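You operate a simulated robot arm through the tools that you are given. There is no shell and no other tool. Be economical: measure what you need, move in short steps, check, and stop when the job is done.

Carry out the task below with a simulated robot arm. There is one attempt and no reset: what you move stays moved.

TASK
Close up the rinse filter, start its pump and set the pressure on the pink card.
Fine: lid clamped, vent tap shut, inlet open before the pump starts; spill nothing.
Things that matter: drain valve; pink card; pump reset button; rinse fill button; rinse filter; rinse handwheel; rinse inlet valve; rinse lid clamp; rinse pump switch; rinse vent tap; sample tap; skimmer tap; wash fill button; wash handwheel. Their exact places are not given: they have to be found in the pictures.

Only the result counts: the job must be done as asked and must still hold three seconds after the hand-in. Knocking over, shifting, dropping, spilling or breaking anything else fails it. Lids that push on must go on centred and level and be pressed home; caps that screw on are set level and turned clockwise until they are tight.

THE ROBOT
A 7-joint arm with a fingered hand on a trunk, on a base that drives. Base frame: it is fixed to the floor where the robot stands at the start and does not move with it; the origin is under the middle of the robot, x ahead of it, y to its left, z up. Units: mm, rad, N and s.
Its first joint turns from -2.897 to 2.897 rad. Places, roughly: drain valve [200, 1000, 500]; pink card [-600, -1200, 1100]; pump reset button [1000, -200, 1200]; rinse fill button [600, 500, 900]; rinse filter [1000, 200, 600]; rinse handwheel [800, 400, 600]; rinse inlet valve [1100, 0, 700]; rinse lid clamp [800, 100, 900]; rinse pump switch [700, 500, 1200]; rinse vent tap [900, 300, 900]; sample tap [400, 900, 1200]; skimmer tap [0, 1300, 1100]; wash fill button [1300, -400, 900]; wash handwheel [1500, -600, 600]; wash inlet valve [1800, -1000, 800]; wash lid clamp [1600, -800, 1000]. Payload 4.7 kg.
The TCP is the grasp point between the finger pads, 36 mm short of the fingertips. In the tool frame z runs along the fingers and y along their closing line. Largest opening 120 mm; the body of the gripper starts 42 mm behind the TCP. The gripper is a hand of 5 fingers: y runs from the thumb to the fingers, the wrist lies at [-18, -122, -210] in the tool frame, and closing takes about 1.5 s.
Orientation is that of the tool frame in the base frame, as a unit quaternion [x, y, z, w]. With the fingers straight down and the wrist toward the robot, the tool's x, y and z point along [0, 1, 0], [1, 0, 0] and [0, 0, -1] of the base frame.

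THE INTERFACE
- The arm moves only by the tool move_arm. Its argument "steps" is a list of rows, each a list of 7 numbers: the turn, a rotation vector about the base's x, y, z in degrees, then the shift along the base's x, y, z in mm, then the gripper command, from -1 (shut) to 1 (fully open), values between in proportion. In form: [[rx, ry, rz, dx, dy, dz, jaw], ...]. A call has 1 to 12 rows; each row shifts and turns the commanded pose from where the row before left it. Rows are played at 5 a second. More than 50 mm and 0.15 rad between two rows, or a gripper value outside its range, and nothing of the call is played. Where a pose cannot be reached the arm comes as near as it can. A force on the tool above 40 N (or 10 N above the force at the start of the call, whichever is more), or a blocked arm, ends the call early, and 0.2 s more pass. The fingers move at their own pace (about 45 mm/s each) and stop on an object; they squeeze with about 26 N. The grip force told is the motor's: it shows also when the fingers shut on nothing. Time passes only in rows, and 0.2 s behind the last, so rows that do not move let the fingers close. It gives the time, the measured TCP pose, the force on the tool (base axes), the opening and the grip force at its end, in the units of the frame above (readings bear some noise), with the torque about the TCP (base axes, N m) and any sound that the robot's microphone picked up.
- Cameras (640 x 400 px; columns grow to the right, rows downward): "scene" is now at [-244.9, 116.7, 1247.7]; the picture's right is [0.40, -0.92, 0.00], its down [-0.21, -0.09, -0.97] and it looks along [0.89, 0.39, -0.22] (base axes); focal length 275 px, centre (320, 200). "wrist" rides on the gripper at [73, -91, -143] in the tool frame; the picture's right is [-0.80, 0.28, -0.53], its down [-0.53, -0.73, 0.42] and it looks along [-0.27, 0.62, 0.74] (tool axes); focal length 234 px, centre (320, 200).
- grab_frame(camera): a new picture of that camera. It takes no simulated time.
- roll_base(legs): drives the robot by 1 to 6 legs, each [ahead, turn to the left] in mm and rad, along the robot's own axes; the way and the turn of a leg run together, so that a leg with both is an arc; at most 1500 mm and 3.142 rad a leg. The arm and the cameras ride along, it lands a little off, and it stops where it bumps. It gives what a move gives.
- grasp_type(shape): the hand has 5 fingers and takes this shape, open, in about a second: jaw (thumb against the fingers, like two jaws); tri (thumb and two fingers); tip (a fingertip pinch); poke (one finger out to press); point (the index stretched); flat (the hand flat); cup (the hand cupped); fist (a fist). The gripper value then closes the fingers along that shape, each until it touches; the sizes above hold for jaw. It gives what a move gives, with no picture.
- turn_head(pan, tilt): turns the head with the scene camera to pan (to the left, within 2.496 rad either way) and tilt (down, from -0.506 to 1.204), counted from straight ahead of the robot. It gives what a move gives.
- measure_at(camera, pixels): for up to 12 pixels [column, row] of the newest picture of that camera ("zoom" is the newest enlarged one), the place [x, y, z] in the base frame of the surface seen there, good to about 2 mm. It takes no simulated time.
- zoom(camera, box): a new picture of the part [left, top, right, bottom] of that camera's present view, enlarged. It takes no simulated time.
- close_job(): hands the job in; it is judged then, once.

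Go step by step. Measure first, check grasps and placings, and put right what went wrong. The budget is 80 turns and 52 pictures, counting those below and the enlarged ones. Unless the task says otherwise, let go and move clear before handing in.

The tools are called after ">>>" as name(argument=value, ...) on one line, values as JSON. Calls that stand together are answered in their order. move_arm: Moves the arm, as the interface text tells. Its arguments: {"type":"object","properties":{"steps":{"type":"array"}},"required":["steps"]} The other tools are called the same way: grasp_type (shape) gives the hand a shape; roll_base (legs) drives the base; turn_head (pan, tilt) turns the head that bears the scene camera; grab_frame (camera) takes a picture; measure_at (camera, pixels) gives the place of the surface under pixels of a picture; zoom (camera, box) takes an enlarged picture of a part of a camera's view; close_job () hands the job in.

At the start:

```text
t: 0.0
tcp_pos: [553.0, 428.0, 1344.6]
tool_rot: [0.707, 0.707, 0.001, 0.0]
ft_force: [-0.3, -0.5, 0.8]
torque: [0.0, -0.05, 0.03]
width: 119.8
finger_force: 0.0
shape: jaw
robot x, y, heading: [-3.9, -2.4, -0.002]
head pan, tilt: [0.41, 0.227]
```

scene: 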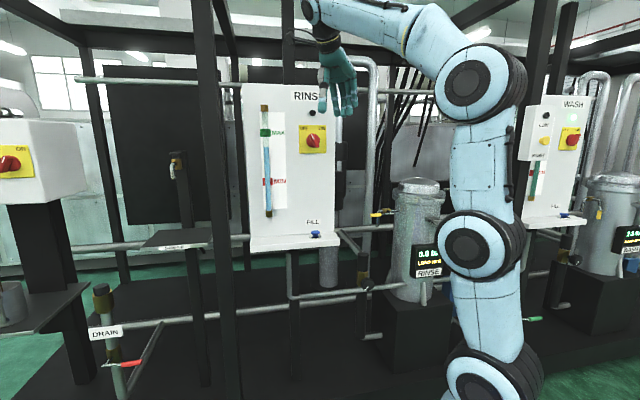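
wrist: 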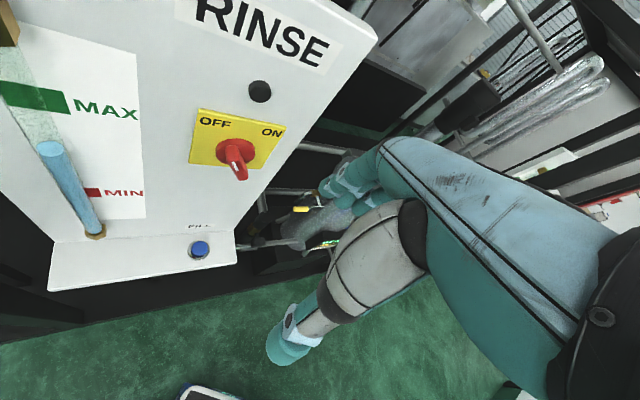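

The scene shows the RINSE cabinet (switch at 313,140) and the filter at about (418,230), partly hidden by the arm. First I look at the pink card behind me on the right, then at the filter.

>>> turn_head(pan=-1.9, tilt=0.15)

>>> grab_frame(camera="scene")

```text
t: 2.1
tcp_pos: [552.6, 427.4, 1343.7]
tool_rot: [0.707, 0.708, 0.0, 0.0]
ft_force: [0.7, 0.0, 0.0]
torque: [0.0, -0.01, 0.04]
width: 119.8
finger_force: 0.1
shape: jaw
robot x, y, heading: [2.1, -2.6, -0.002]
head pan, tilt: [-1.901, 0.15]
```

```text
49 pictures are left
```

scene: 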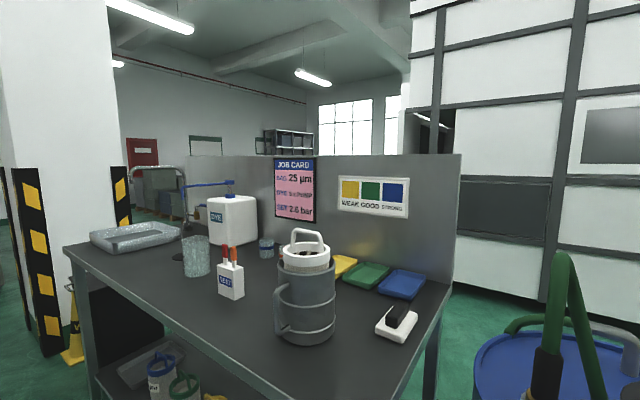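

>>> zoom(camera="scene", box=[265, 150, 325, 225])

>>> turn_head(pan=0.1, tilt=0.5)

>>> grab_frame(camera="scene")

```text
5.33 times, centred on (295, 188) of scene
```

zoom: 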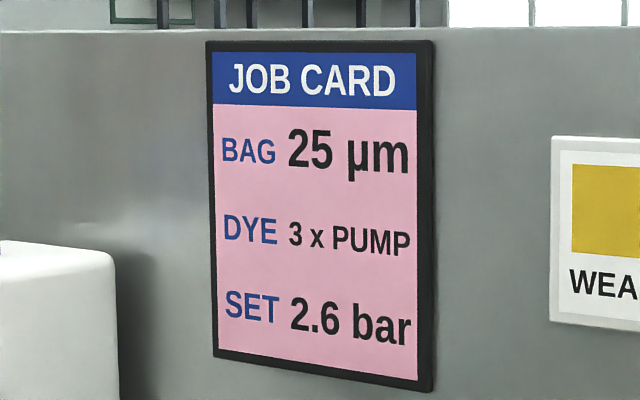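

```text
t: 4.1
tcp_pos: [552.5, 427.6, 1345.3]
tool_rot: [0.706, 0.708, 0.0, 0.0]
ft_force: [0.9, -0.5, -0.6]
torque: [-0.01, -0.02, 0.03]
width: 119.5
finger_force: 0.0
shape: jaw
robot x, y, heading: [-0.9, 0.5, 0.001]
head pan, tilt: [0.099, 0.499]
```

```text
47 pictures are left
```

scene: 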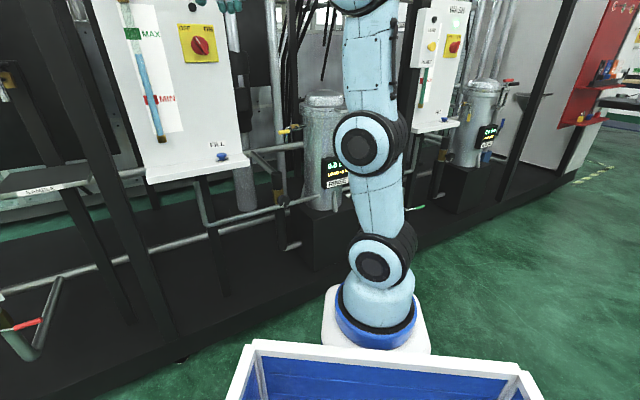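

The card reads 2.6 bar. The arm hides the filter, so I turn the base a little right for a clear view.

>>> roll_base(legs=[[0, -0.5]])

>>> turn_head(pan=0.5, tilt=0.4)

>>> grab_frame(camera="scene")

```text
t: 5.9
tcp_pos: [690.1, 109.7, 1345.1]
tool_rot: [0.86, 0.511, 0.0, -0.001]
ft_force: [-0.3, 0.1, 0.5]
torque: [0.02, 0.0, 0.01]
width: 119.6
finger_force: 0.1
shape: jaw
robot x, y, heading: [4.0, 0.8, -0.503]
head pan, tilt: [0.099, 0.499]
```

```text
t: 6.8
tcp_pos: [689.7, 109.8, 1344.8]
tool_rot: [0.86, 0.509, 0.0, 0.0]
ft_force: [-0.1, -0.6, 0.2]
torque: [0.0, -0.01, -0.01]
width: 119.5
finger_force: 0.0
shape: jaw
robot x, y, heading: [-2.1, -3.9, -0.502]
head pan, tilt: [0.499, 0.4]
```

```text
46 pictures are left
```

scene: 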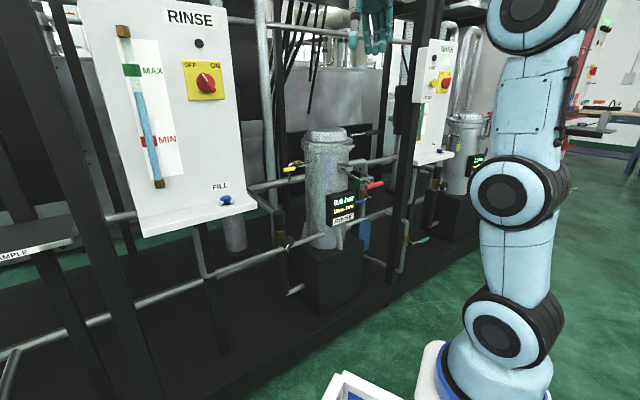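

>>> zoom(camera="scene", box=[240, 110, 416, 260])

>>> zoom(camera="scene", box=[270, 110, 400, 191])

>>> measure_at(camera="scene", pixels=[[206, 83], [226, 199], [290, 168], [375, 185], [342, 206], [325, 130], [352, 163], [330, 190], [287, 243], [220, 80], [130, 200], [200, 44]])

```text
2.67 times, centred on (328, 185) of scene
```

zoom: 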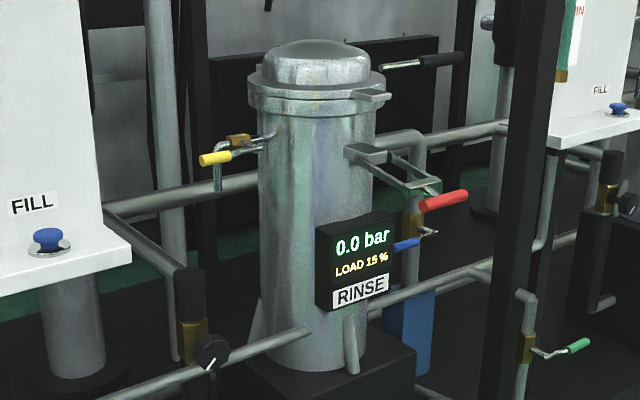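

```text
4.92 times, centred on (335, 150) of scene
```

zoom: 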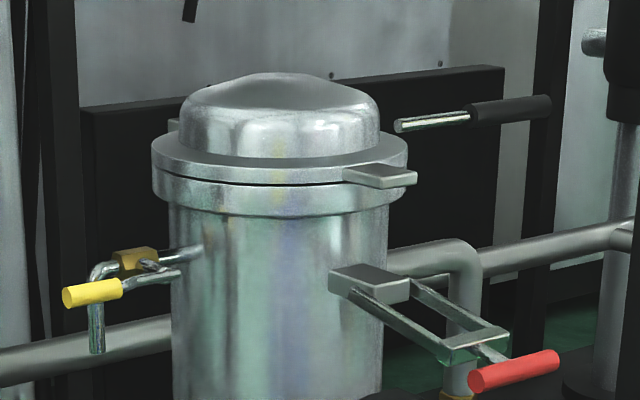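

```text
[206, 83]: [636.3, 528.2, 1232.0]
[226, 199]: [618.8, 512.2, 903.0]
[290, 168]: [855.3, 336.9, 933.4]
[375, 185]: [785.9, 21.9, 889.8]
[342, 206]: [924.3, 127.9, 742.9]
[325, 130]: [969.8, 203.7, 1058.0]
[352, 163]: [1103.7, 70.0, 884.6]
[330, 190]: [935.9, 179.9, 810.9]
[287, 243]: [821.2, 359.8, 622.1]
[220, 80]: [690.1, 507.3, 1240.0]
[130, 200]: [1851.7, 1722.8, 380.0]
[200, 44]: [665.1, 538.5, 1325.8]
```

I can see the clamp (red lever at 375,185), the vent tap (yellow, 290,168), a blue-handled and a green-handled valve, the handwheel (287,243), and a display reading 0.0 bar. I measure these more closely.

>>> measure_at(camera="zoom", pixels=[[70, 297], [115, 287], [150, 265], [135, 258], [97, 345], [370, 275], [500, 325], [460, 345], [475, 382], [550, 362], [400, 175], [410, 185]])

>>> zoom(camera="scene", box=[320, 170, 420, 250])

```text
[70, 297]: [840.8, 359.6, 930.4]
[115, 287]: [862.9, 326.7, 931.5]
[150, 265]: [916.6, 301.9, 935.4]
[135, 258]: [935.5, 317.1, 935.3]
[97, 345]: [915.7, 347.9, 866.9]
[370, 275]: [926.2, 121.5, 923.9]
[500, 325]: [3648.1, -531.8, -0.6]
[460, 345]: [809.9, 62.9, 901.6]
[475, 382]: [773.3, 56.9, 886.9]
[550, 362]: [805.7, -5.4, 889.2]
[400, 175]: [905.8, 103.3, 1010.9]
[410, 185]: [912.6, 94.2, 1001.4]
```

```text
5.00 times, centred on (370, 210) of scene
```

zoom: 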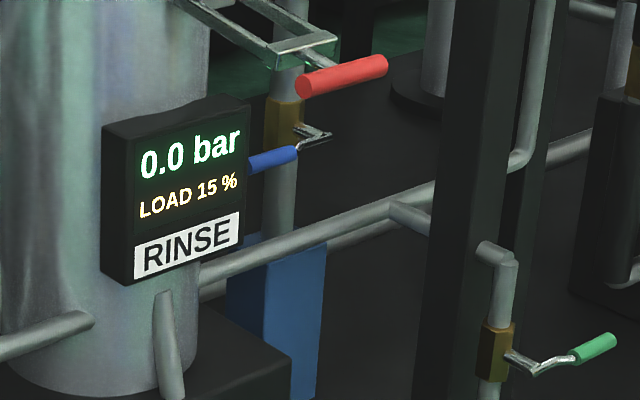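

>>> measure_at(camera="zoom", pixels=[[255, 163], [290, 153], [318, 132], [285, 115], [505, 340], [515, 360], [580, 352], [612, 340], [280, 300], [100, 360], [485, 330], [385, 65]])

>>> zoom(camera="scene", box=[80, 0, 240, 215])

```text
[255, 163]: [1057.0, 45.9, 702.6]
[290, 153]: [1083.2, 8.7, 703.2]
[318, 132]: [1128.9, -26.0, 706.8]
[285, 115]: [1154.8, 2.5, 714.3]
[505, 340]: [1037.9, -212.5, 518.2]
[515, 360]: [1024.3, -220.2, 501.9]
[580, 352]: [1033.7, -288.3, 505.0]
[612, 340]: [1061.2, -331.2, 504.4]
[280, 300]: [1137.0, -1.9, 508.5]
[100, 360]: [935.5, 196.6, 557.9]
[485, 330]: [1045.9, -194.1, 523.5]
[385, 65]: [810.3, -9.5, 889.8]
```

```text
1.86 times, centred on (160, 108) of scene
```

zoom: 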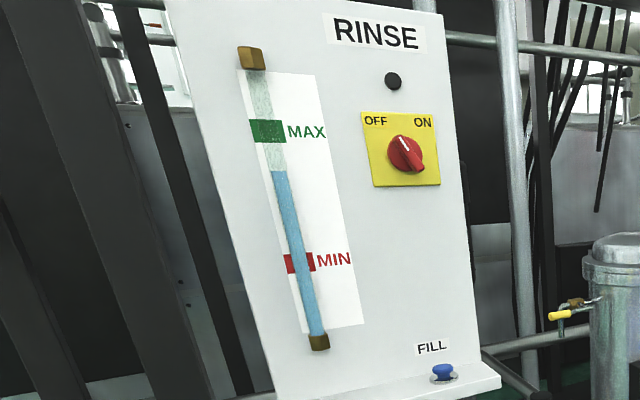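

The blue handle is the inlet valve (horizontal across its vertical pipe, so shut). The yellow vent handle lies along its pipe, so it is open. I look at the wash filter as a reference for the closed states.

>>> zoom(camera="scene", box=[410, 80, 500, 220])

>>> turn_head(pan=1.15, tilt=0.3)

>>> grab_frame(camera="wrist")

```text
2.86 times, centred on (455, 150) of scene
```

zoom: 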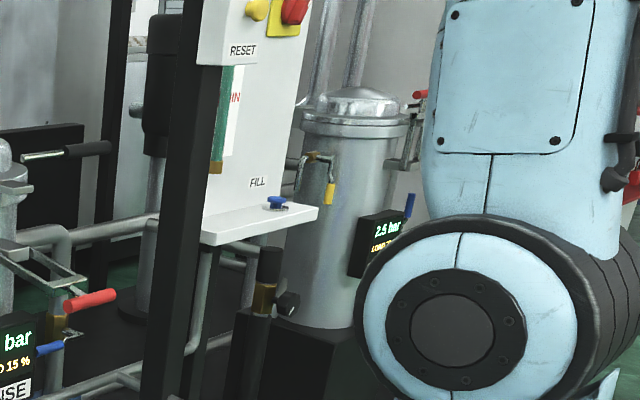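

```text
t: 7.8
tcp_pos: [688.9, 110.6, 1345.8]
tool_rot: [0.86, 0.51, 0.001, -0.001]
ft_force: [0.2, -0.9, -0.3]
torque: [0.0, 0.01, 0.0]
width: 119.6
finger_force: 0.1
shape: jaw
robot x, y, heading: [4.7, 0.5, -0.5]
head pan, tilt: [1.15, 0.3]
```

```text
40 pictures are left
```

wrist: 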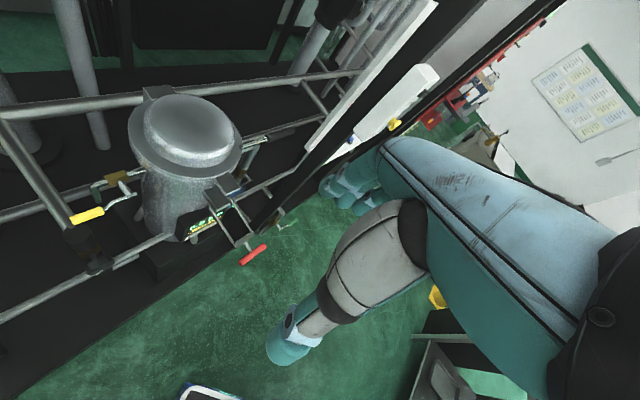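

The running wash filter gives the reference: vent handle down is shut, inlet handle up is open, clamp lever up is clamped. I reposition the base squarely in front of the filter.

>>> roll_base(legs=[[0, -0.463], [350, 0], [0, 1.573]])

>>> turn_head(pan=0.35, tilt=0.5)

>>> grab_frame(camera="scene")

```text
t: 15.4
tcp_pos: [382.6, 382.0, 1344.1]
tool_rot: [0.446, 0.895, 0.001, 0.0]
ft_force: [-0.5, -0.2, 0.3]
torque: [0.02, 0.03, 0.01]
width: 120.0
finger_force: 0.0
shape: jaw
robot x, y, heading: [197.3, -295.5, 0.642]
head pan, tilt: [1.15, 0.3]
```

```text
t: 16.5
tcp_pos: [383.3, 381.3, 1345.7]
tool_rot: [0.446, 0.895, 0.0, 0.0]
ft_force: [-0.5, -0.1, -0.3]
torque: [0.03, -0.03, -0.05]
width: 119.6
finger_force: 0.0
shape: jaw
robot x, y, heading: [198.0, -293.0, 0.642]
head pan, tilt: [0.351, 0.499]
```

```text
39 pictures are left
```

scene: 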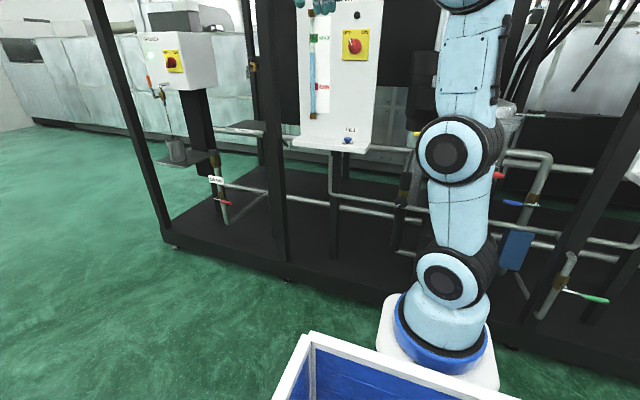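

>>> measure_at(camera="scene", pixels=[[200, 255], [265, 272], [330, 290], [540, 345], [505, 204], [522, 204], [500, 176], [580, 295], [285, 200], [348, 140], [355, 46], [405, 185]])

```text
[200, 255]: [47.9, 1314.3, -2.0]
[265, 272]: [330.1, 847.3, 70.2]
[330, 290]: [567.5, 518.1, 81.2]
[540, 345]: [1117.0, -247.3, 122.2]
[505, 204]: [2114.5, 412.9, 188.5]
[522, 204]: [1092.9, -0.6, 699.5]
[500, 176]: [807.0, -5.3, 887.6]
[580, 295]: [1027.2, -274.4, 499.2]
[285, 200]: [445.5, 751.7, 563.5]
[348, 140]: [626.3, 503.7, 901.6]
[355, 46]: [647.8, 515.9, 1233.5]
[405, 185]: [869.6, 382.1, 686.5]
```

Facing normal is about (0.81, 0.585) and the clamp bar is centred near (792,26,888). I swing the hand to the right in front of the clamp while pitching the fingers forward.

>>> move_arm(steps=[[4.78, -6.64, 0, 25.7, -35.7, -20, 0.3], [4.78, -6.64, 0, 25.7, -35.7, -20, 0.3], [4.78, -6.64, 0, 25.7, -35.7, -20, 0.3], [4.78, -6.64, 0, 25.7, -35.7, -20, 0.3], [4.78, -6.64, 0, 25.7, -35.7, -20, 0.3], [4.78, -6.64, 0, 25.7, -35.7, -20, 0.3], [4.78, -6.64, 0, 25.7, -35.7, -20, 0.3], [4.78, -6.64, 0, 25.7, -35.7, -20, 0.3], [4.78, -6.64, 0, 25.7, -35.7, -20, 0.3], [4.78, -6.64, 0, 25.7, -35.7, -20, 0.3], [4.78, -6.64, 0, 25.7, -35.7, -20, 0.3]])

>>> grab_frame(camera="wrist")

```text
t: 18.9
tcp_pos: [631.5, 41.1, 1134.7]
tool_rot: [0.385, 0.649, 0.603, 0.258]
ft_force: [-0.8, -2.1, 1.9]
torque: [-0.07, 0.07, 0.05]
width: 77.8
finger_force: 0.0
shape: jaw
out of reach, approached as far as the arm can: row 10, 11
robot x, y, heading: [198.3, -296.5, 0.644]
head pan, tilt: [0.351, 0.499]
```

```text
38 pictures are left
```

wrist: 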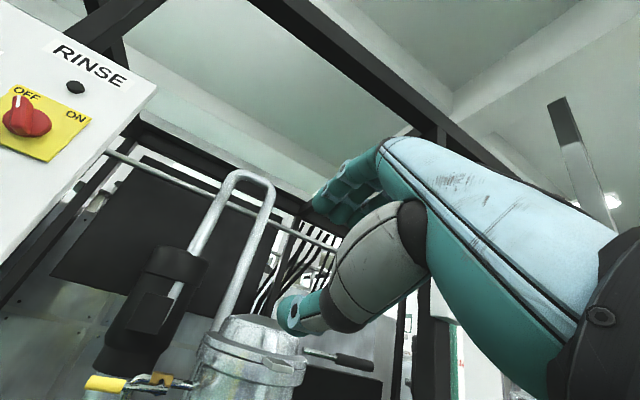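

Too close for the forward-pointing pose, so I back the base up 110 mm and continue.

>>> roll_base(legs=[[-110, 0]])

>>> turn_head(pan=-0.3, tilt=0.45)

>>> grab_frame(camera="scene")

```text
t: 20.1
tcp_pos: [545.3, -22.4, 1133.1]
tool_rot: [0.385, 0.65, 0.603, 0.256]
ft_force: [0.4, -0.1, 0.5]
torque: [-0.01, 0.01, -0.01]
width: 78.1
finger_force: 0.1
shape: jaw
robot x, y, heading: [113.6, -351.7, 0.648]
head pan, tilt: [0.351, 0.499]
```

```text
t: 21.1
tcp_pos: [544.8, -23.4, 1132.0]
tool_rot: [0.385, 0.65, 0.603, 0.257]
ft_force: [-0.2, -0.8, 0.4]
torque: [-0.01, -0.02, -0.01]
width: 78.1
finger_force: 0.0
shape: jaw
robot x, y, heading: [111.6, -354.5, 0.644]
head pan, tilt: [-0.3, 0.45]
```

```text
37 pictures are left
```

scene: 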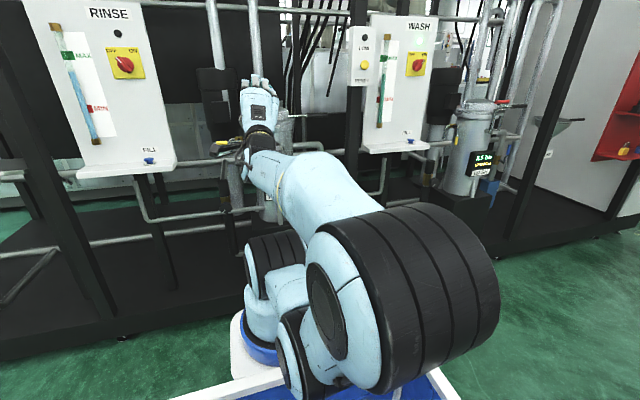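

>>> move_arm(steps=[[0, 0, 0, 26, -3, -38.7, 0.3], [0, 0, 0, 26, -3, -38.7, 0.3], [0, 0, 0, 26, -3, -38.7, 0.3], [0, 0, 0, 26, -3, -38.7, 0.3], [0, 0, 0, 26, -3, -38.7, 0.3], [0, 0, 0, 26, -3, -38.7, 0.3]])

>>> grab_frame(camera="wrist")

```text
t: 22.7
tcp_pos: [580.1, 40.2, 965.0]
tool_rot: [0.382, 0.63, 0.623, 0.262]
ft_force: [-0.4, 0.1, -0.4]
torque: [0.0, -0.01, -0.02]
width: 77.9
finger_force: 0.0
shape: jaw
out of reach, approached as far as the arm can: row 1, 2, 3, 4, 5, 6
robot x, y, heading: [112.1, -354.7, 0.642]
head pan, tilt: [-0.3, 0.45]
stopped in row 6: the arm was blocked; the commanded pose is now the measured one
```

```text
36 pictures are left
```

wrist: 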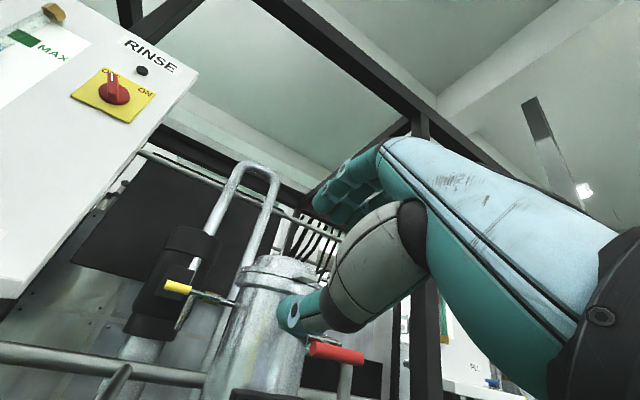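

The fully horizontal pose is at a joint limit, so I tilt the fingers about 45° down for the clamp, which should be more comfortable for the arm.

>>> move_arm(steps=[[-4.68, 6.49, 0, 0, 0, 10, 0.3], [-4.68, 6.49, 0, 10, -4, 5, 0.3], [-4.68, 6.49, 0, 25, -8, 0, 0.3], [-4.68, 6.49, 0, 32, -11, 0, 0.3], [-4.68, 6.49, 0, 32, -11, -5, 0.3], [0, 0, 0, 32, -11, -10, 0.3], [0, 0, 0, 28, -8, -10, 0.3]])

>>> grab_frame(camera="wrist")

```text
t: 24.3
tcp_pos: [731.3, 66.1, 943.3]
tool_rot: [0.5, 0.782, 0.346, 0.14]
ft_force: [0.9, -0.1, 1.1]
torque: [-0.02, 0.06, 0.0]
width: 77.7
finger_force: 0.0
shape: jaw
out of reach, approached as far as the arm can: row 4, 5, 6, 7
robot x, y, heading: [111.7, -352.8, 0.649]
head pan, tilt: [-0.3, 0.45]
```

```text
35 pictures are left
```

wrist: 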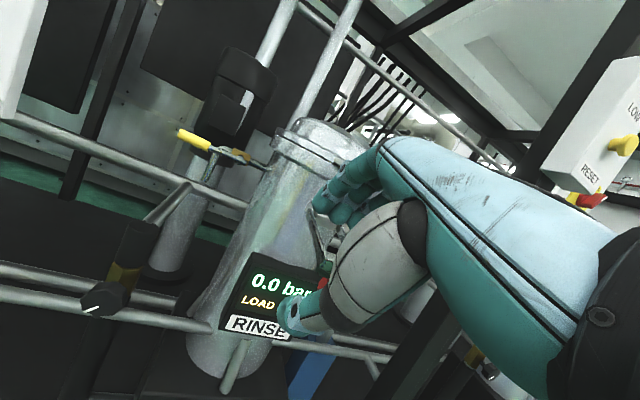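

The arm can't get further right in this posture. I move the base about 350 mm to the right so that the clamp lies on the arm's left side, backing off first.

>>> roll_base(legs=[[-150, 0], [0, -1.571], [340, 0], [0, 1.555]])

>>> turn_head(pan=0.1, tilt=0.4)

>>> grab_frame(camera="scene")

```text
t: 25.8
tcp_pos: [620.1, -23.6, 945.5]
tool_rot: [0.503, 0.779, 0.347, 0.141]
ft_force: [0.4, -0.5, 0.1]
torque: [0.01, 0.01, -0.01]
width: 77.9
finger_force: 0.2
shape: jaw
robot x, y, heading: [1.7, -440.1, 0.643]
head pan, tilt: [-0.3, 0.45]
stopped in leg 1: the robot was blocked; the commanded pose is now the measured one
```

```text
t: 26.6
tcp_pos: [620.2, -22.5, 946.1]
tool_rot: [0.502, 0.779, 0.348, 0.141]
ft_force: [-0.2, -0.2, 0.3]
torque: [0.0, -0.03, -0.02]
width: 77.8
finger_force: 0.0
shape: jaw
robot x, y, heading: [-0.8, -443.6, 0.637]
head pan, tilt: [0.099, 0.4]
```

```text
34 pictures are left
```

scene: 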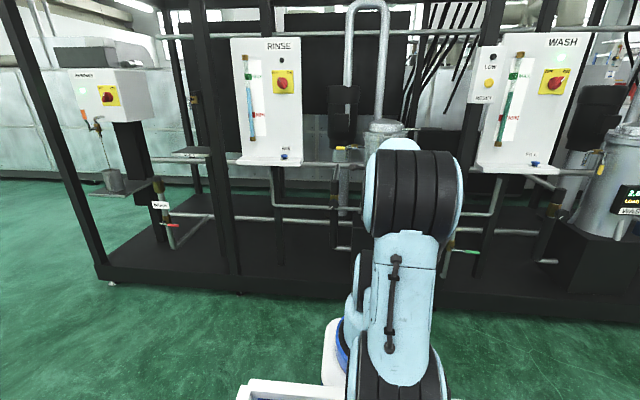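

It bumped something behind, almost at the end of the leg. I look behind before turning.

>>> turn_head(pan=-2.45, tilt=0.7)

>>> grab_frame(camera="scene")

```text
t: 28.9
tcp_pos: [620.0, -22.2, 944.1]
tool_rot: [0.502, 0.779, 0.347, 0.142]
ft_force: [0.8, -0.7, 0.3]
torque: [0.0, -0.01, -0.01]
width: 77.9
finger_force: 0.0
shape: jaw
robot x, y, heading: [-0.1, -442.8, 0.635]
head pan, tilt: [-2.45, 0.7]
```

```text
33 pictures are left
```

scene: 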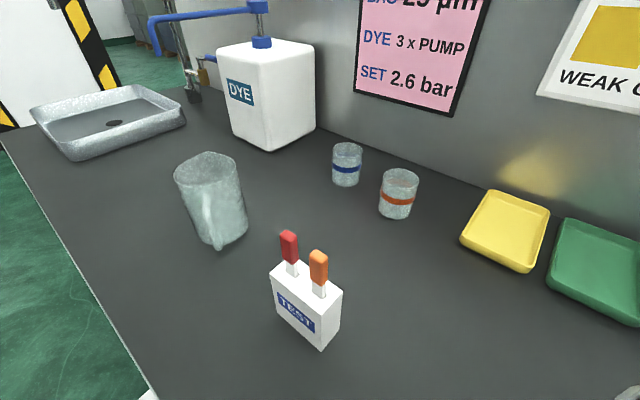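

The bench was only touched and everything on it is standing. I raise the hand above the clamp, go ahead again, then shift right.

>>> move_arm(steps=[[0, 0, 0, 0, 0, 45, 0.3], [0, 0, 0, 0, 0, 45, 0.3], [0, 0, 0, 0, 0, 45, 0.3], [0, 0, 0, 0, 0, 45, 0.3], [0, 0, 0, 0, 0, 30, 0.3]])

>>> roll_base(legs=[[140, 0], [0, -1.571], [340, 0], [0, 1.56]])

>>> turn_head(pan=0.3, tilt=0.4)

>>> grab_frame(camera="scene")

```text
t: 30.1
tcp_pos: [620.9, -19.3, 1153.9]
tool_rot: [0.502, 0.78, 0.347, 0.141]
ft_force: [0.2, -0.7, -0.9]
torque: [-0.01, -0.04, 0.05]
width: 77.9
finger_force: 0.1
shape: jaw
robot x, y, heading: [-1.3, -446.9, 0.631]
head pan, tilt: [-2.45, 0.7]
```

```text
t: 41.0
tcp_pos: [958.7, -252.8, 1153.2]
tool_rot: [0.517, 0.77, 0.344, 0.148]
ft_force: [0.7, 0.6, 0.4]
torque: [0.01, -0.01, -0.02]
width: 77.8
finger_force: 0.1
shape: jaw
robot x, y, heading: [328.9, -654.3, 0.598]
head pan, tilt: [-2.45, 0.7]
```

```text
t: 43.4
tcp_pos: [959.2, -252.9, 1155.0]
tool_rot: [0.517, 0.769, 0.345, 0.148]
ft_force: [-0.1, 0.1, 0.9]
torque: [-0.02, 0.02, 0.0]
width: 78.1
finger_force: 0.1
shape: jaw
robot x, y, heading: [326.8, -653.3, 0.599]
head pan, tilt: [0.3, 0.4]
```

```text
32 pictures are left
```

scene: 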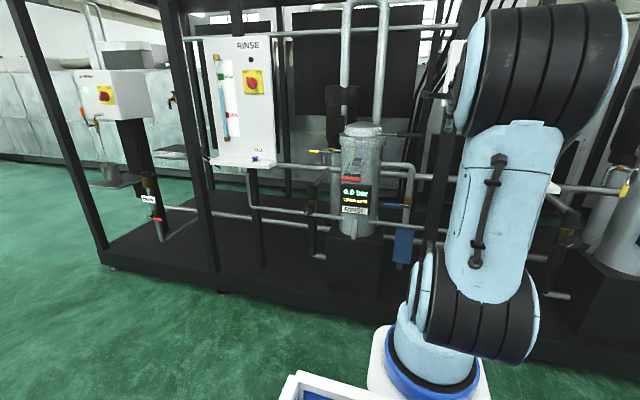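

Now the filter is in clear view (345,180). I zoom for the clamp geometry.

>>> zoom(camera="scene", box=[300, 110, 428, 270])

>>> zoom(camera="scene", box=[325, 120, 389, 220])

```text
2.50 times, centred on (364, 190) of scene
```

zoom: 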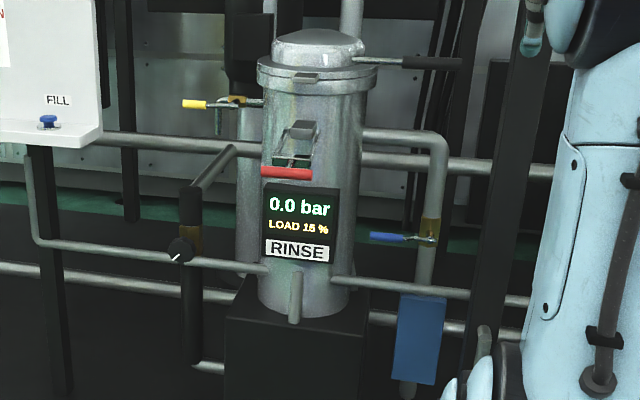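

```text
4.00 times, centred on (357, 170) of scene
```

zoom: 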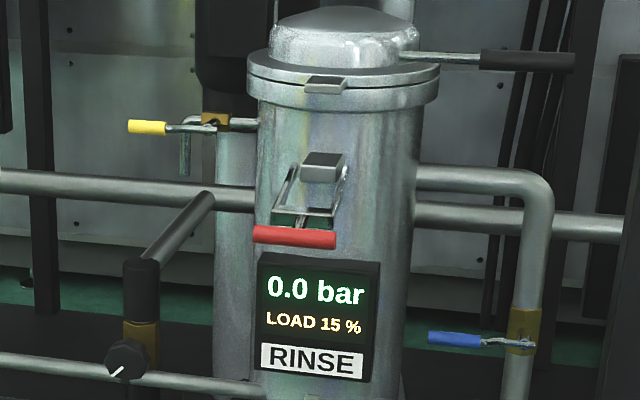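

>>> measure_at(camera="zoom", pixels=[[258, 235], [295, 237], [332, 240], [322, 160], [342, 170], [300, 222], [433, 338], [475, 341], [516, 346], [133, 127], [160, 127], [209, 127]])

```text
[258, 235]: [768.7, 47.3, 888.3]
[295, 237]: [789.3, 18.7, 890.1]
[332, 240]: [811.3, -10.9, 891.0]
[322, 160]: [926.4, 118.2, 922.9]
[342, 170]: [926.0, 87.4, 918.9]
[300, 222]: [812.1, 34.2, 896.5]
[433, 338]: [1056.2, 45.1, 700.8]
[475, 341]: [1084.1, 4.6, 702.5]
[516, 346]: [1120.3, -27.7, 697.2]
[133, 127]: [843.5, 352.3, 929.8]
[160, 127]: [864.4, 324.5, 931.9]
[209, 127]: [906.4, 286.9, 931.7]
```

Bar centre is about (794,20,888), pivot near z 917. I move the 45°-tilted hand to a pre-grasp point in front of and above the bar.

>>> move_arm(steps=[[0, 0, 0, -31.6, 33.6, 0, 0.3], [0, 0, 0, -31.6, 33.6, 0, 0.3], [0, 0, 0, -31.6, 33.6, 0, 0.3], [0, 0, 0, -31.6, 33.6, 0, 0.3], [0, 0, 0, -31.6, 33.6, 0, 0.3], [0, 0, 0, -31.6, 33.6, 0, 0.3], [0, 0, 0, -31.6, 33.6, 0, 0.3], [0, 0, 0, 0, 0, -48, 0.3], [0, 0, 0, 0, 0, -48, 0.3], [0, 0, 0, 0, 0, -48, 0.3], [0, 0, 0, 0, 0, -48, 0.3]])

>>> grab_frame(camera="wrist")

>>> zoom(camera="scene", box=[260, 90, 452, 240])

```text
t: 45.8
tcp_pos: [737.3, -17.9, 963.0]
tool_rot: [0.517, 0.769, 0.345, 0.147]
ft_force: [0.3, 1.1, 0.6]
torque: [-0.01, 0.01, -0.03]
width: 77.9
finger_force: 0.0
shape: jaw
robot x, y, heading: [328.5, -652.9, 0.599]
head pan, tilt: [0.3, 0.4]
```

```text
29 pictures are left
```

wrist: 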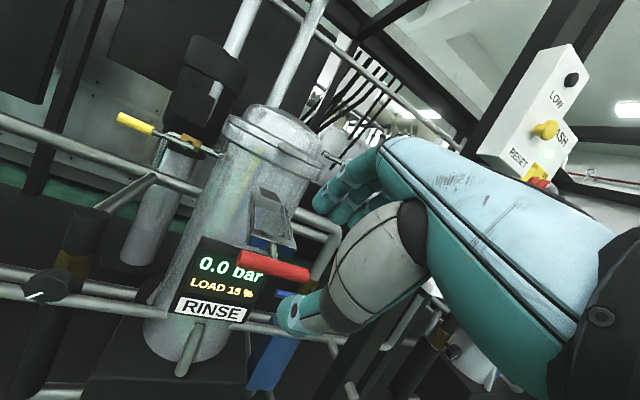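

```text
2.67 times, centred on (356, 165) of scene
```

zoom: 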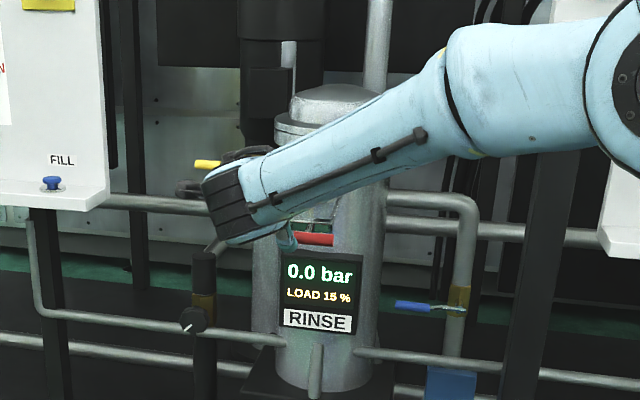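

>>> move_arm(steps=[[0, 0, 0, 16.3, 11.7, -20.7, 0.3], [0, 0, 0, 16.3, 11.7, -20.7, 0.3], [0, 0, 0, 16.3, 11.7, -20.7, 0.3], [0, 0, 0, 0, 0, 0, -1], [0, 0, 0, 0, 0, 0, -1], [0, 0, 0, 0, 0, 0, -1], [0, 0, 0, 0, 0, 0, -1], [0, 0, 0, 0, 0, 0, -1], [0, 0, 0, 0, 0, 0, -1], [0, 0, 0, 0, 0, 0, -1]])

>>> grab_frame(camera="wrist")

```text
t: 48.0
tcp_pos: [785.9, 16.7, 899.4]
tool_rot: [0.517, 0.769, 0.344, 0.149]
ft_force: [-6.5, -5.3, 3.0]
torque: [0.19, -0.83, -0.11]
width: 41.4
finger_force: 25.9
shape: jaw
robot x, y, heading: [328.2, -652.7, 0.605]
head pan, tilt: [0.3, 0.4]
```

```text
27 pictures are left
```

wrist: 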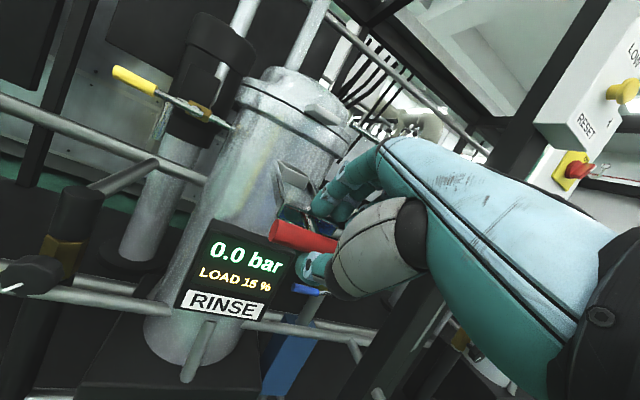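

The bar and bracket are caught (width 41). I ease the grip to a loose cage and lift the lever through the first 68° of its arc.

>>> move_arm(steps=[[-2.05, 2.84, 0, -0.4, -0.3, 22.1, -0.25], [-2.05, 2.84, 0, -0.4, -0.3, 22.1, -0.25], [-2.05, 2.84, 0, 4.9, 3.5, 21.5, -0.25], [-2.05, 2.84, 0, 4.9, 3.5, 21.5, -0.25], [-2.05, 2.84, 0, 9.7, 7, 18.9, -0.25], [-2.05, 2.84, 0, 9.7, 7, 18.9, -0.25], [-2.05, 2.84, 0, 13.8, 9.9, 14.7, -0.25], [-2.05, 2.84, 0, 13.8, 9.9, 14.7, -0.25]])

>>> grab_frame(camera="wrist")

```text
t: 49.8
tcp_pos: [841.7, 55.2, 1051.9]
tool_rot: [0.548, 0.824, 0.124, 0.066]
ft_force: [0.1, -0.3, -1.2]
torque: [-0.02, 0.02, 0.0]
width: 44.9
finger_force: 0.0
shape: jaw
robot x, y, heading: [326.3, -656.6, 0.603]
head pan, tilt: [0.3, 0.4]
```

```text
26 pictures are left
```

wrist: 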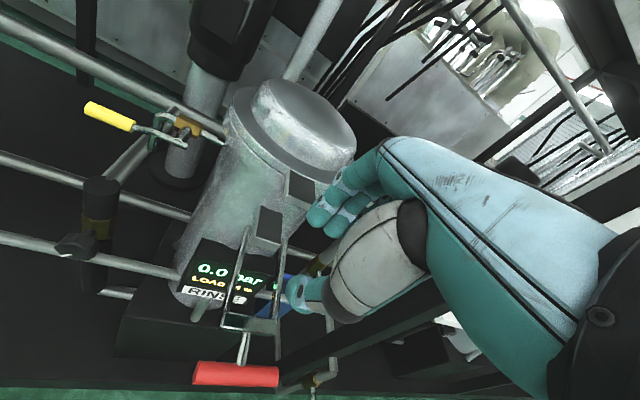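

The lever slipped out; the red bar is at (235,373) again. I measure where it stands now.

>>> measure_at(camera="wrist", pixels=[[200, 373], [235, 373], [272, 376], [245, 350], [255, 325], [262, 235], [288, 250], [300, 190]])

>>> zoom(camera="scene", box=[260, 90, 452, 240])

```text
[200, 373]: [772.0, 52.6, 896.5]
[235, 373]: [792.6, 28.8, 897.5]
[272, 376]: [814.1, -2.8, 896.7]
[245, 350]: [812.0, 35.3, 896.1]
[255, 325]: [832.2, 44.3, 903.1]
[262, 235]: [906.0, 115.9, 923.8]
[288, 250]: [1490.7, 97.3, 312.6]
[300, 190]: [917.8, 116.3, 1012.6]
```

```text
2.67 times, centred on (356, 165) of scene
```

zoom: 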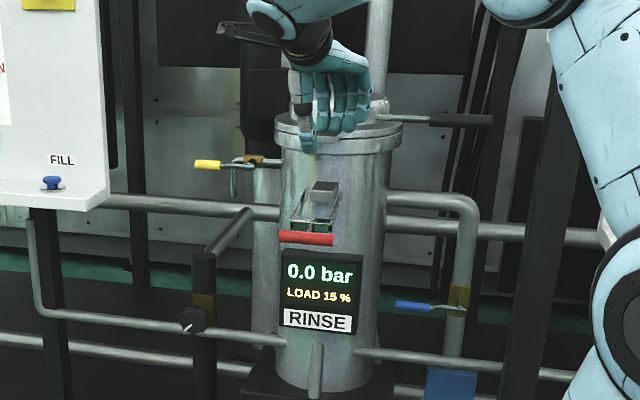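

Bar is unchanged at about z 888. I'll retry with a flatter approach (20° down) and a firm grip, so that hand and lever turn together.

>>> move_arm(steps=[[4.47, -6.2, 0, -17.6, -12.7, -18.6, 0.3], [4.47, -6.2, 0, -17.6, -12.7, -18.6, 0.3], [4.47, -6.2, 0, -17.6, -12.7, -18.6, 0.3], [4.47, -6.2, 0, -17.6, -12.7, -18.6, 0.3], [4.47, -6.2, 0, -17.6, -12.7, -18.6, 0.3], [4.47, -6.2, 0, -17.6, -12.7, -18.6, 0.3], [4.47, -6.2, 0, -17.6, -12.7, -18.6, 0.3]])

```text
t: 51.4
tcp_pos: [721.9, -34.0, 925.1]
tool_rot: [0.461, 0.679, 0.529, 0.214]
ft_force: [0.0, 0.0, 0.9]
torque: [0.02, 0.03, 0.01]
width: 78.0
finger_force: 0.0
shape: jaw
robot x, y, heading: [325.9, -653.2, 0.601]
head pan, tilt: [0.3, 0.4]
```

>>> move_arm(steps=[[0, 0, 0, 22.5, 17.9, -11.7, 0.3], [0, 0, 0, 22.5, 17.9, -11.7, 0.3], [0, 0, 0, 22.5, 17.9, -11.7, 0.3], [0, 0, 0, 0, 0, 0, -1], [0, 0, 0, 0, 0, 0, -1], [0, 0, 0, 0, 0, 0, -1], [0, 0, 0, 0, 0, 0, -1], [0, 0, 0, 0, 0, 0, -1], [0, 0, 0, 0, 0, 0, -1], [0, 0, 0, 0, 0, 0, -1]])

>>> grab_frame(camera="wrist")

```text
t: 53.6
tcp_pos: [787.1, 22.3, 888.9]
tool_rot: [0.462, 0.679, 0.528, 0.215]
ft_force: [-5.5, -5.1, 4.8]
torque: [0.48, -1.16, -0.23]
width: 27.5
finger_force: 25.7
shape: jaw
robot x, y, heading: [327.0, -652.1, 0.598]
head pan, tilt: [0.3, 0.4]
```

```text
24 pictures are left
```

wrist: 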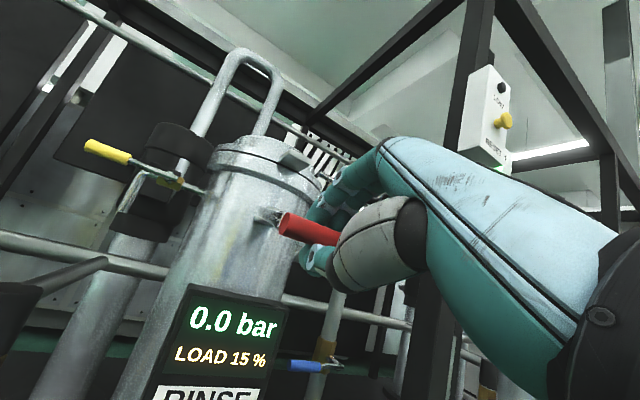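

The bar is now well inside the grip (width 27.5). I rotate rigidly about the pivot by 64°.

>>> move_arm(steps=[[-4.68, 6.49, 0, -1.9, -1.4, 21.1, -1], [-4.68, 6.49, 0, 0.4, 0.3, 21.2, -1], [-4.68, 6.49, 0, 2.8, 2, 20.8, -1], [-4.68, 6.49, 0, 5.2, 3.7, 20.2, -1], [-4.68, 6.49, 0, 7.3, 5.3, 19.1, -1], [-4.68, 6.49, 0, 9.5, 6.8, 17.7, -1], [-4.68, 6.49, 0, 11.4, 8.2, 15.8, -1], [-4.68, 6.49, 0, 13, 9.4, 13.8, -1]])

>>> grab_frame(camera="wrist")

```text
t: 55.4
tcp_pos: [835.1, 54.2, 1040.6]
tool_rot: [0.551, 0.833, 0.039, 0.033]
ft_force: [-1.9, 3.8, 17.1]
torque: [0.83, -1.65, 0.36]
width: 28.8
finger_force: 25.7
shape: jaw
robot x, y, heading: [324.4, -651.8, 0.602]
head pan, tilt: [0.3, 0.4]
```

```text
23 pictures are left
```

wrist: 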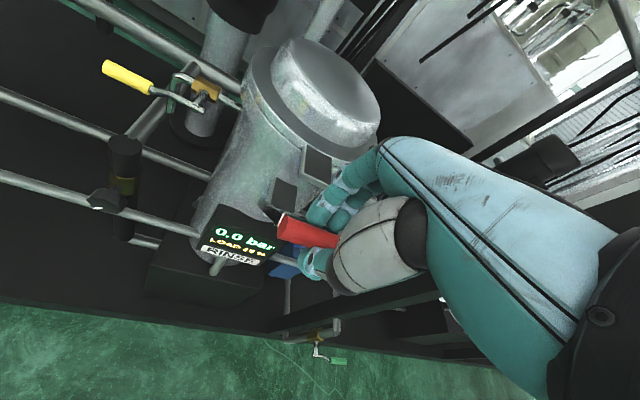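

The lever follows (about 53°). I continue the arc to vertical with less hand rotation.

>>> move_arm(steps=[[-2.9, 4.05, 0, 14.4, 10.4, 11.4, -1], [-2.9, 4.05, 0, 15.7, 11.3, 8.8, -1], [-2.34, 3.25, 0, 16.4, 11.8, 6, -1], [-2.34, 3.25, 0, 16.9, 12.2, 3.2, -1], [-2.34, 3.25, 0, 14.2, 10.2, 0.4, -1]])

>>> grab_frame(camera="wrist")

```text
t: 56.5
tcp_pos: [897.0, 100.0, 1073.7]
tool_rot: [0.546, 0.83, -0.114, -0.023]
ft_force: [-16.6, -16.0, 7.4]
torque: [0.32, -0.98, 0.15]
width: 21.3
finger_force: 25.9
shape: jaw
robot x, y, heading: [325.3, -654.7, 0.6]
head pan, tilt: [0.3, 0.4]
stopped in row 5: the force on the tool passed its limit (the readings are from after the stop); the commanded pose is now the measured one
```

```text
22 pictures are left
```

wrist: 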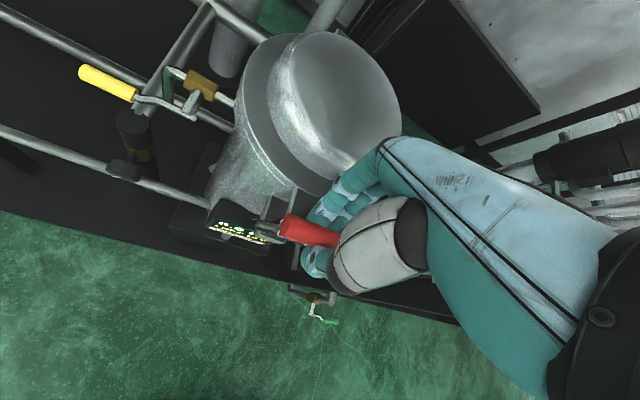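

Stopped by force near vertical (n≈786). I let go, move up, and look.

>>> move_arm(steps=[[0, 0, 0, 0, 0, 0, -0.3], [0, 0, 0, 0, 0, 0, -0.1], [0, 0, 0, 0, 0, 10, 0], [0, 0, 0, 0, 0, 40, 0], [0, 0, 0, 0, 0, 45, 0], [0, 0, 0, 0, 0, 45, 0]])

>>> zoom(camera="scene", box=[260, 90, 452, 240])

```text
t: 57.9
tcp_pos: [900.0, 101.7, 1208.8]
tool_rot: [0.546, 0.829, -0.116, -0.024]
ft_force: [0.5, 0.1, -0.4]
torque: [0.0, -0.01, -0.01]
width: 59.8
finger_force: 0.1
shape: jaw
robot x, y, heading: [329.2, -650.0, 0.597]
head pan, tilt: [0.3, 0.4]
```

```text
2.67 times, centred on (356, 165) of scene
```

zoom: 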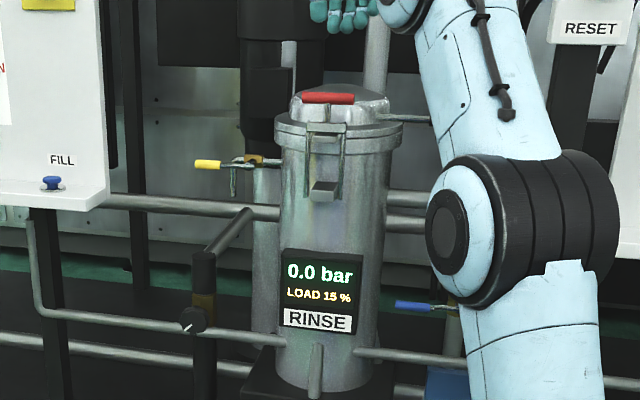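

The lever is up and stays there. I measure its angle.

>>> measure_at(camera="zoom", pixels=[[305, 97], [328, 98], [352, 99], [327, 127], [312, 150], [310, 180], [323, 186], [327, 137], [400, 118], [440, 120]])

```text
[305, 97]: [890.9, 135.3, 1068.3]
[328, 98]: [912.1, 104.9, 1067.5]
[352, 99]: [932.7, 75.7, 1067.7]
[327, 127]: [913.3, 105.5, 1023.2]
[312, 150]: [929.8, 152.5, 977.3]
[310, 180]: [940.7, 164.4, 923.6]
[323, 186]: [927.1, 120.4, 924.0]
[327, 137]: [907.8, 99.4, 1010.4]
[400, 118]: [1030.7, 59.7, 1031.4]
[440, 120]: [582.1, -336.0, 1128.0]
```

Bar centre is now at about n=807, essentially vertical. I confirm with a gentle closed-hand push from the front: move back, level the tool, close.

>>> move_arm(steps=[[4.1, -5.68, 0, -32.4, -23.4, 0, -1], [4.1, -5.68, 0, -32.4, -23.4, 0, -1], [0, 0, 0, -6, -4, -40, -1], [0, 0, 0, 0, 0, -45, -1], [0, 0, 0, 0, 0, -35, -1], [0, 0, 0, 8, 6, 0, -1], [0, 0, 0, 8, 6, 0, -1], [0, 0, 0, 8, 6, 0, -1], [0, 0, 0, 8, 6, 0, -1]])

```text
t: 59.9
tcp_pos: [859.4, 73.2, 1091.3]
tool_rot: [0.552, 0.834, -0.001, 0.019]
ft_force: [-0.2, -0.4, -0.4]
torque: [0.0, 0.03, 0.02]
width: 0.1
finger_force: 25.5
shape: jaw
robot x, y, heading: [324.8, -655.7, 0.604]
head pan, tilt: [0.3, 0.4]
```

>>> move_arm(steps=[[0, 0, 0, 8, 6, -5, -1], [0, 0, 0, 8, 6, -5, -1], [0, 0, 0, 8, 6, 0, -1], [0, 0, 0, 8, 6, 0, -1], [0, 0, 0, 5, 3.6, 0, -1], [0, 0, 0, 5, 3.6, 0, -1], [0, 0, 0, 5, 3.6, 0, -1]])

>>> grab_frame(camera="wrist")

```text
t: 61.2
tcp_pos: [894.1, 101.5, 1084.4]
tool_rot: [0.552, 0.834, 0.0, 0.019]
ft_force: [-17.9, -17.5, 8.7]
torque: [-0.21, 0.01, -0.28]
width: 0.0
finger_force: 26.6
shape: jaw
robot x, y, heading: [325.0, -657.1, 0.602]
head pan, tilt: [0.3, 0.4]
stopped in row 6: the force on the tool passed its limit (the readings are from after the stop); the commanded pose is now the measured one
```

```text
20 pictures are left
```

wrist: 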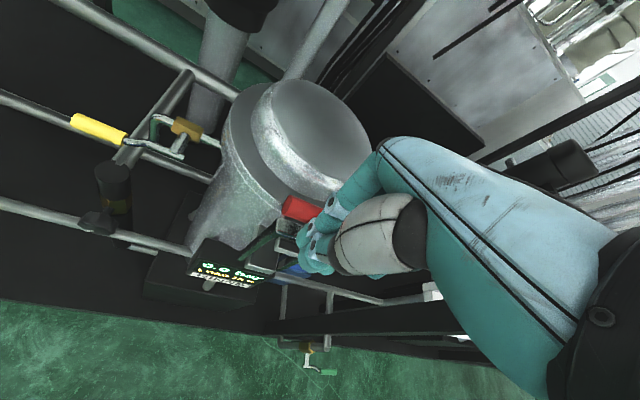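

Solid stop with 26 N, so the lid is clamped. Next is the inlet: retreat, level the fingers to about 30° down and shift right, then bring the base 110 mm ahead.

>>> move_arm(steps=[[0, 0, 0, -30, -21.6, 15, -1], [4.39, -6.08, 0, -37.5, -27, 0, -1], [4.39, -6.08, 0, -37.5, -27, 0, -1], [4.39, -6.08, 0, -37.5, -27, 0, -1], [4.39, -6.08, 0, 23.4, -32.4, -20, -1], [4.39, -6.08, 0, 23.4, -32.4, -20, -1], [4.39, -6.08, 0, 23.4, -32.4, -25, -1], [4.39, -6.08, 0, 23.4, -32.4, -25, -1], [4.39, -6.08, 0, 0, 0, -40, -1]])

>>> grasp_type(shape="poke")

>>> roll_base(legs=[[110, 0]])

>>> grab_frame(camera="wrist")

```text
t: 63.2
tcp_pos: [844.1, -130.3, 967.7]
tool_rot: [0.484, 0.714, 0.467, 0.193]
ft_force: [0.6, -0.9, 1.1]
torque: [-0.02, 0.03, 0.06]
width: 0.1
finger_force: 25.5
shape: jaw
robot x, y, heading: [321.5, -652.7, 0.6]
head pan, tilt: [0.3, 0.4]
```

```text
t: 64.1
tcp_pos: [843.6, -129.6, 967.1]
tool_rot: [0.484, 0.715, 0.466, 0.192]
ft_force: [-0.4, -0.5, 0.0]
torque: [-0.04, 0.0, -0.03]
width: 0.0
finger_force: 0.0
shape: poke
robot x, y, heading: [322.4, -653.6, 0.597]
head pan, tilt: [0.3, 0.4]
```

```text
t: 65.3
tcp_pos: [939.3, -67.5, 966.7]
tool_rot: [0.485, 0.714, 0.466, 0.194]
ft_force: [-0.7, 0.4, 1.3]
torque: [0.0, -0.02, 0.02]
width: 0.0
finger_force: 0.0
shape: poke
robot x, y, heading: [419.7, -590.0, 0.602]
head pan, tilt: [0.3, 0.4]
```

```text
19 pictures are left
```

wrist: 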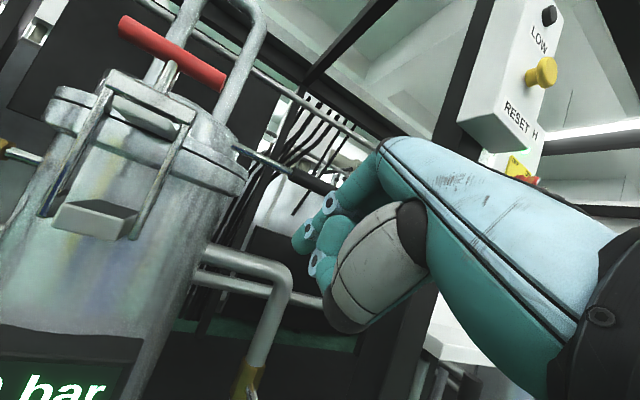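

The clamp loop sits over the lid ear. I check the poke finger from the scene camera.

>>> zoom(camera="scene", box=[280, 80, 440, 240])

```text
2.50 times, centred on (360, 160) of scene
```

zoom: 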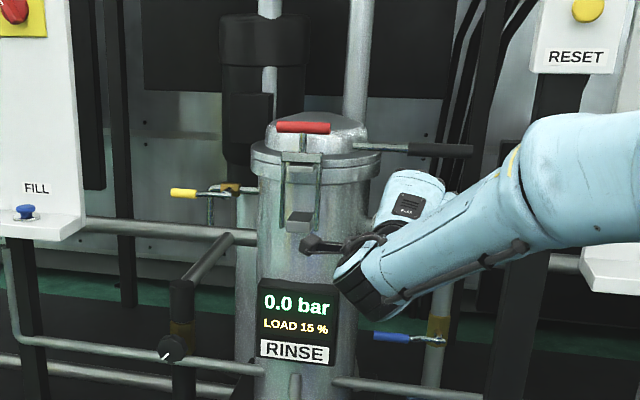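

The view is blocked by the wrist, so I use the known closed-jaw hand as a pusher. I lower it in front of and below the blue handle (handle z≈700, t≈580–678).

>>> grasp_type(shape="jaw")

>>> move_arm(steps=[[0, 0, 0, 0, 0, -46, -1], [0, 0, 0, 0, 0, -46, -1], [0, 0, 0, 0, 0, -46, -1], [0, 0, 0, 0, 0, -46, -1], [0, 0, 0, 0, 0, -46, -1], [0, 0, 0, 0, 0, -46, -1], [0, 0, 0, 0, 0, -46, -1]])

>>> grab_frame(camera="wrist")

```text
t: 66.2
tcp_pos: [939.7, -66.9, 966.8]
tool_rot: [0.484, 0.715, 0.467, 0.193]
ft_force: [-0.5, -0.3, 0.9]
torque: [0.01, -0.01, -0.03]
width: 119.8
finger_force: 0.0
shape: jaw
robot x, y, heading: [419.4, -587.6, 0.6]
head pan, tilt: [0.3, 0.4]
```

```text
t: 67.8
tcp_pos: [915.1, -23.1, 735.1]
tool_rot: [0.488, 0.716, 0.456, 0.202]
ft_force: [-0.1, 0.3, -0.5]
torque: [-0.01, 0.01, -0.01]
width: 0.1
finger_force: 7.8
shape: jaw
out of reach, approached as far as the arm can: row 5, 6, 7
robot x, y, heading: [417.2, -588.1, 0.599]
head pan, tilt: [0.3, 0.4]
```

```text
17 pictures are left
```

wrist: 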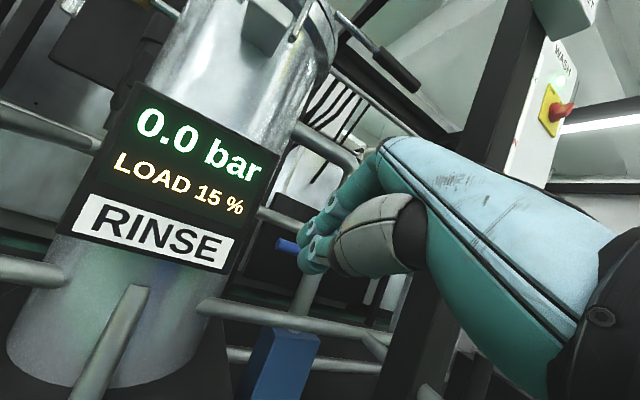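

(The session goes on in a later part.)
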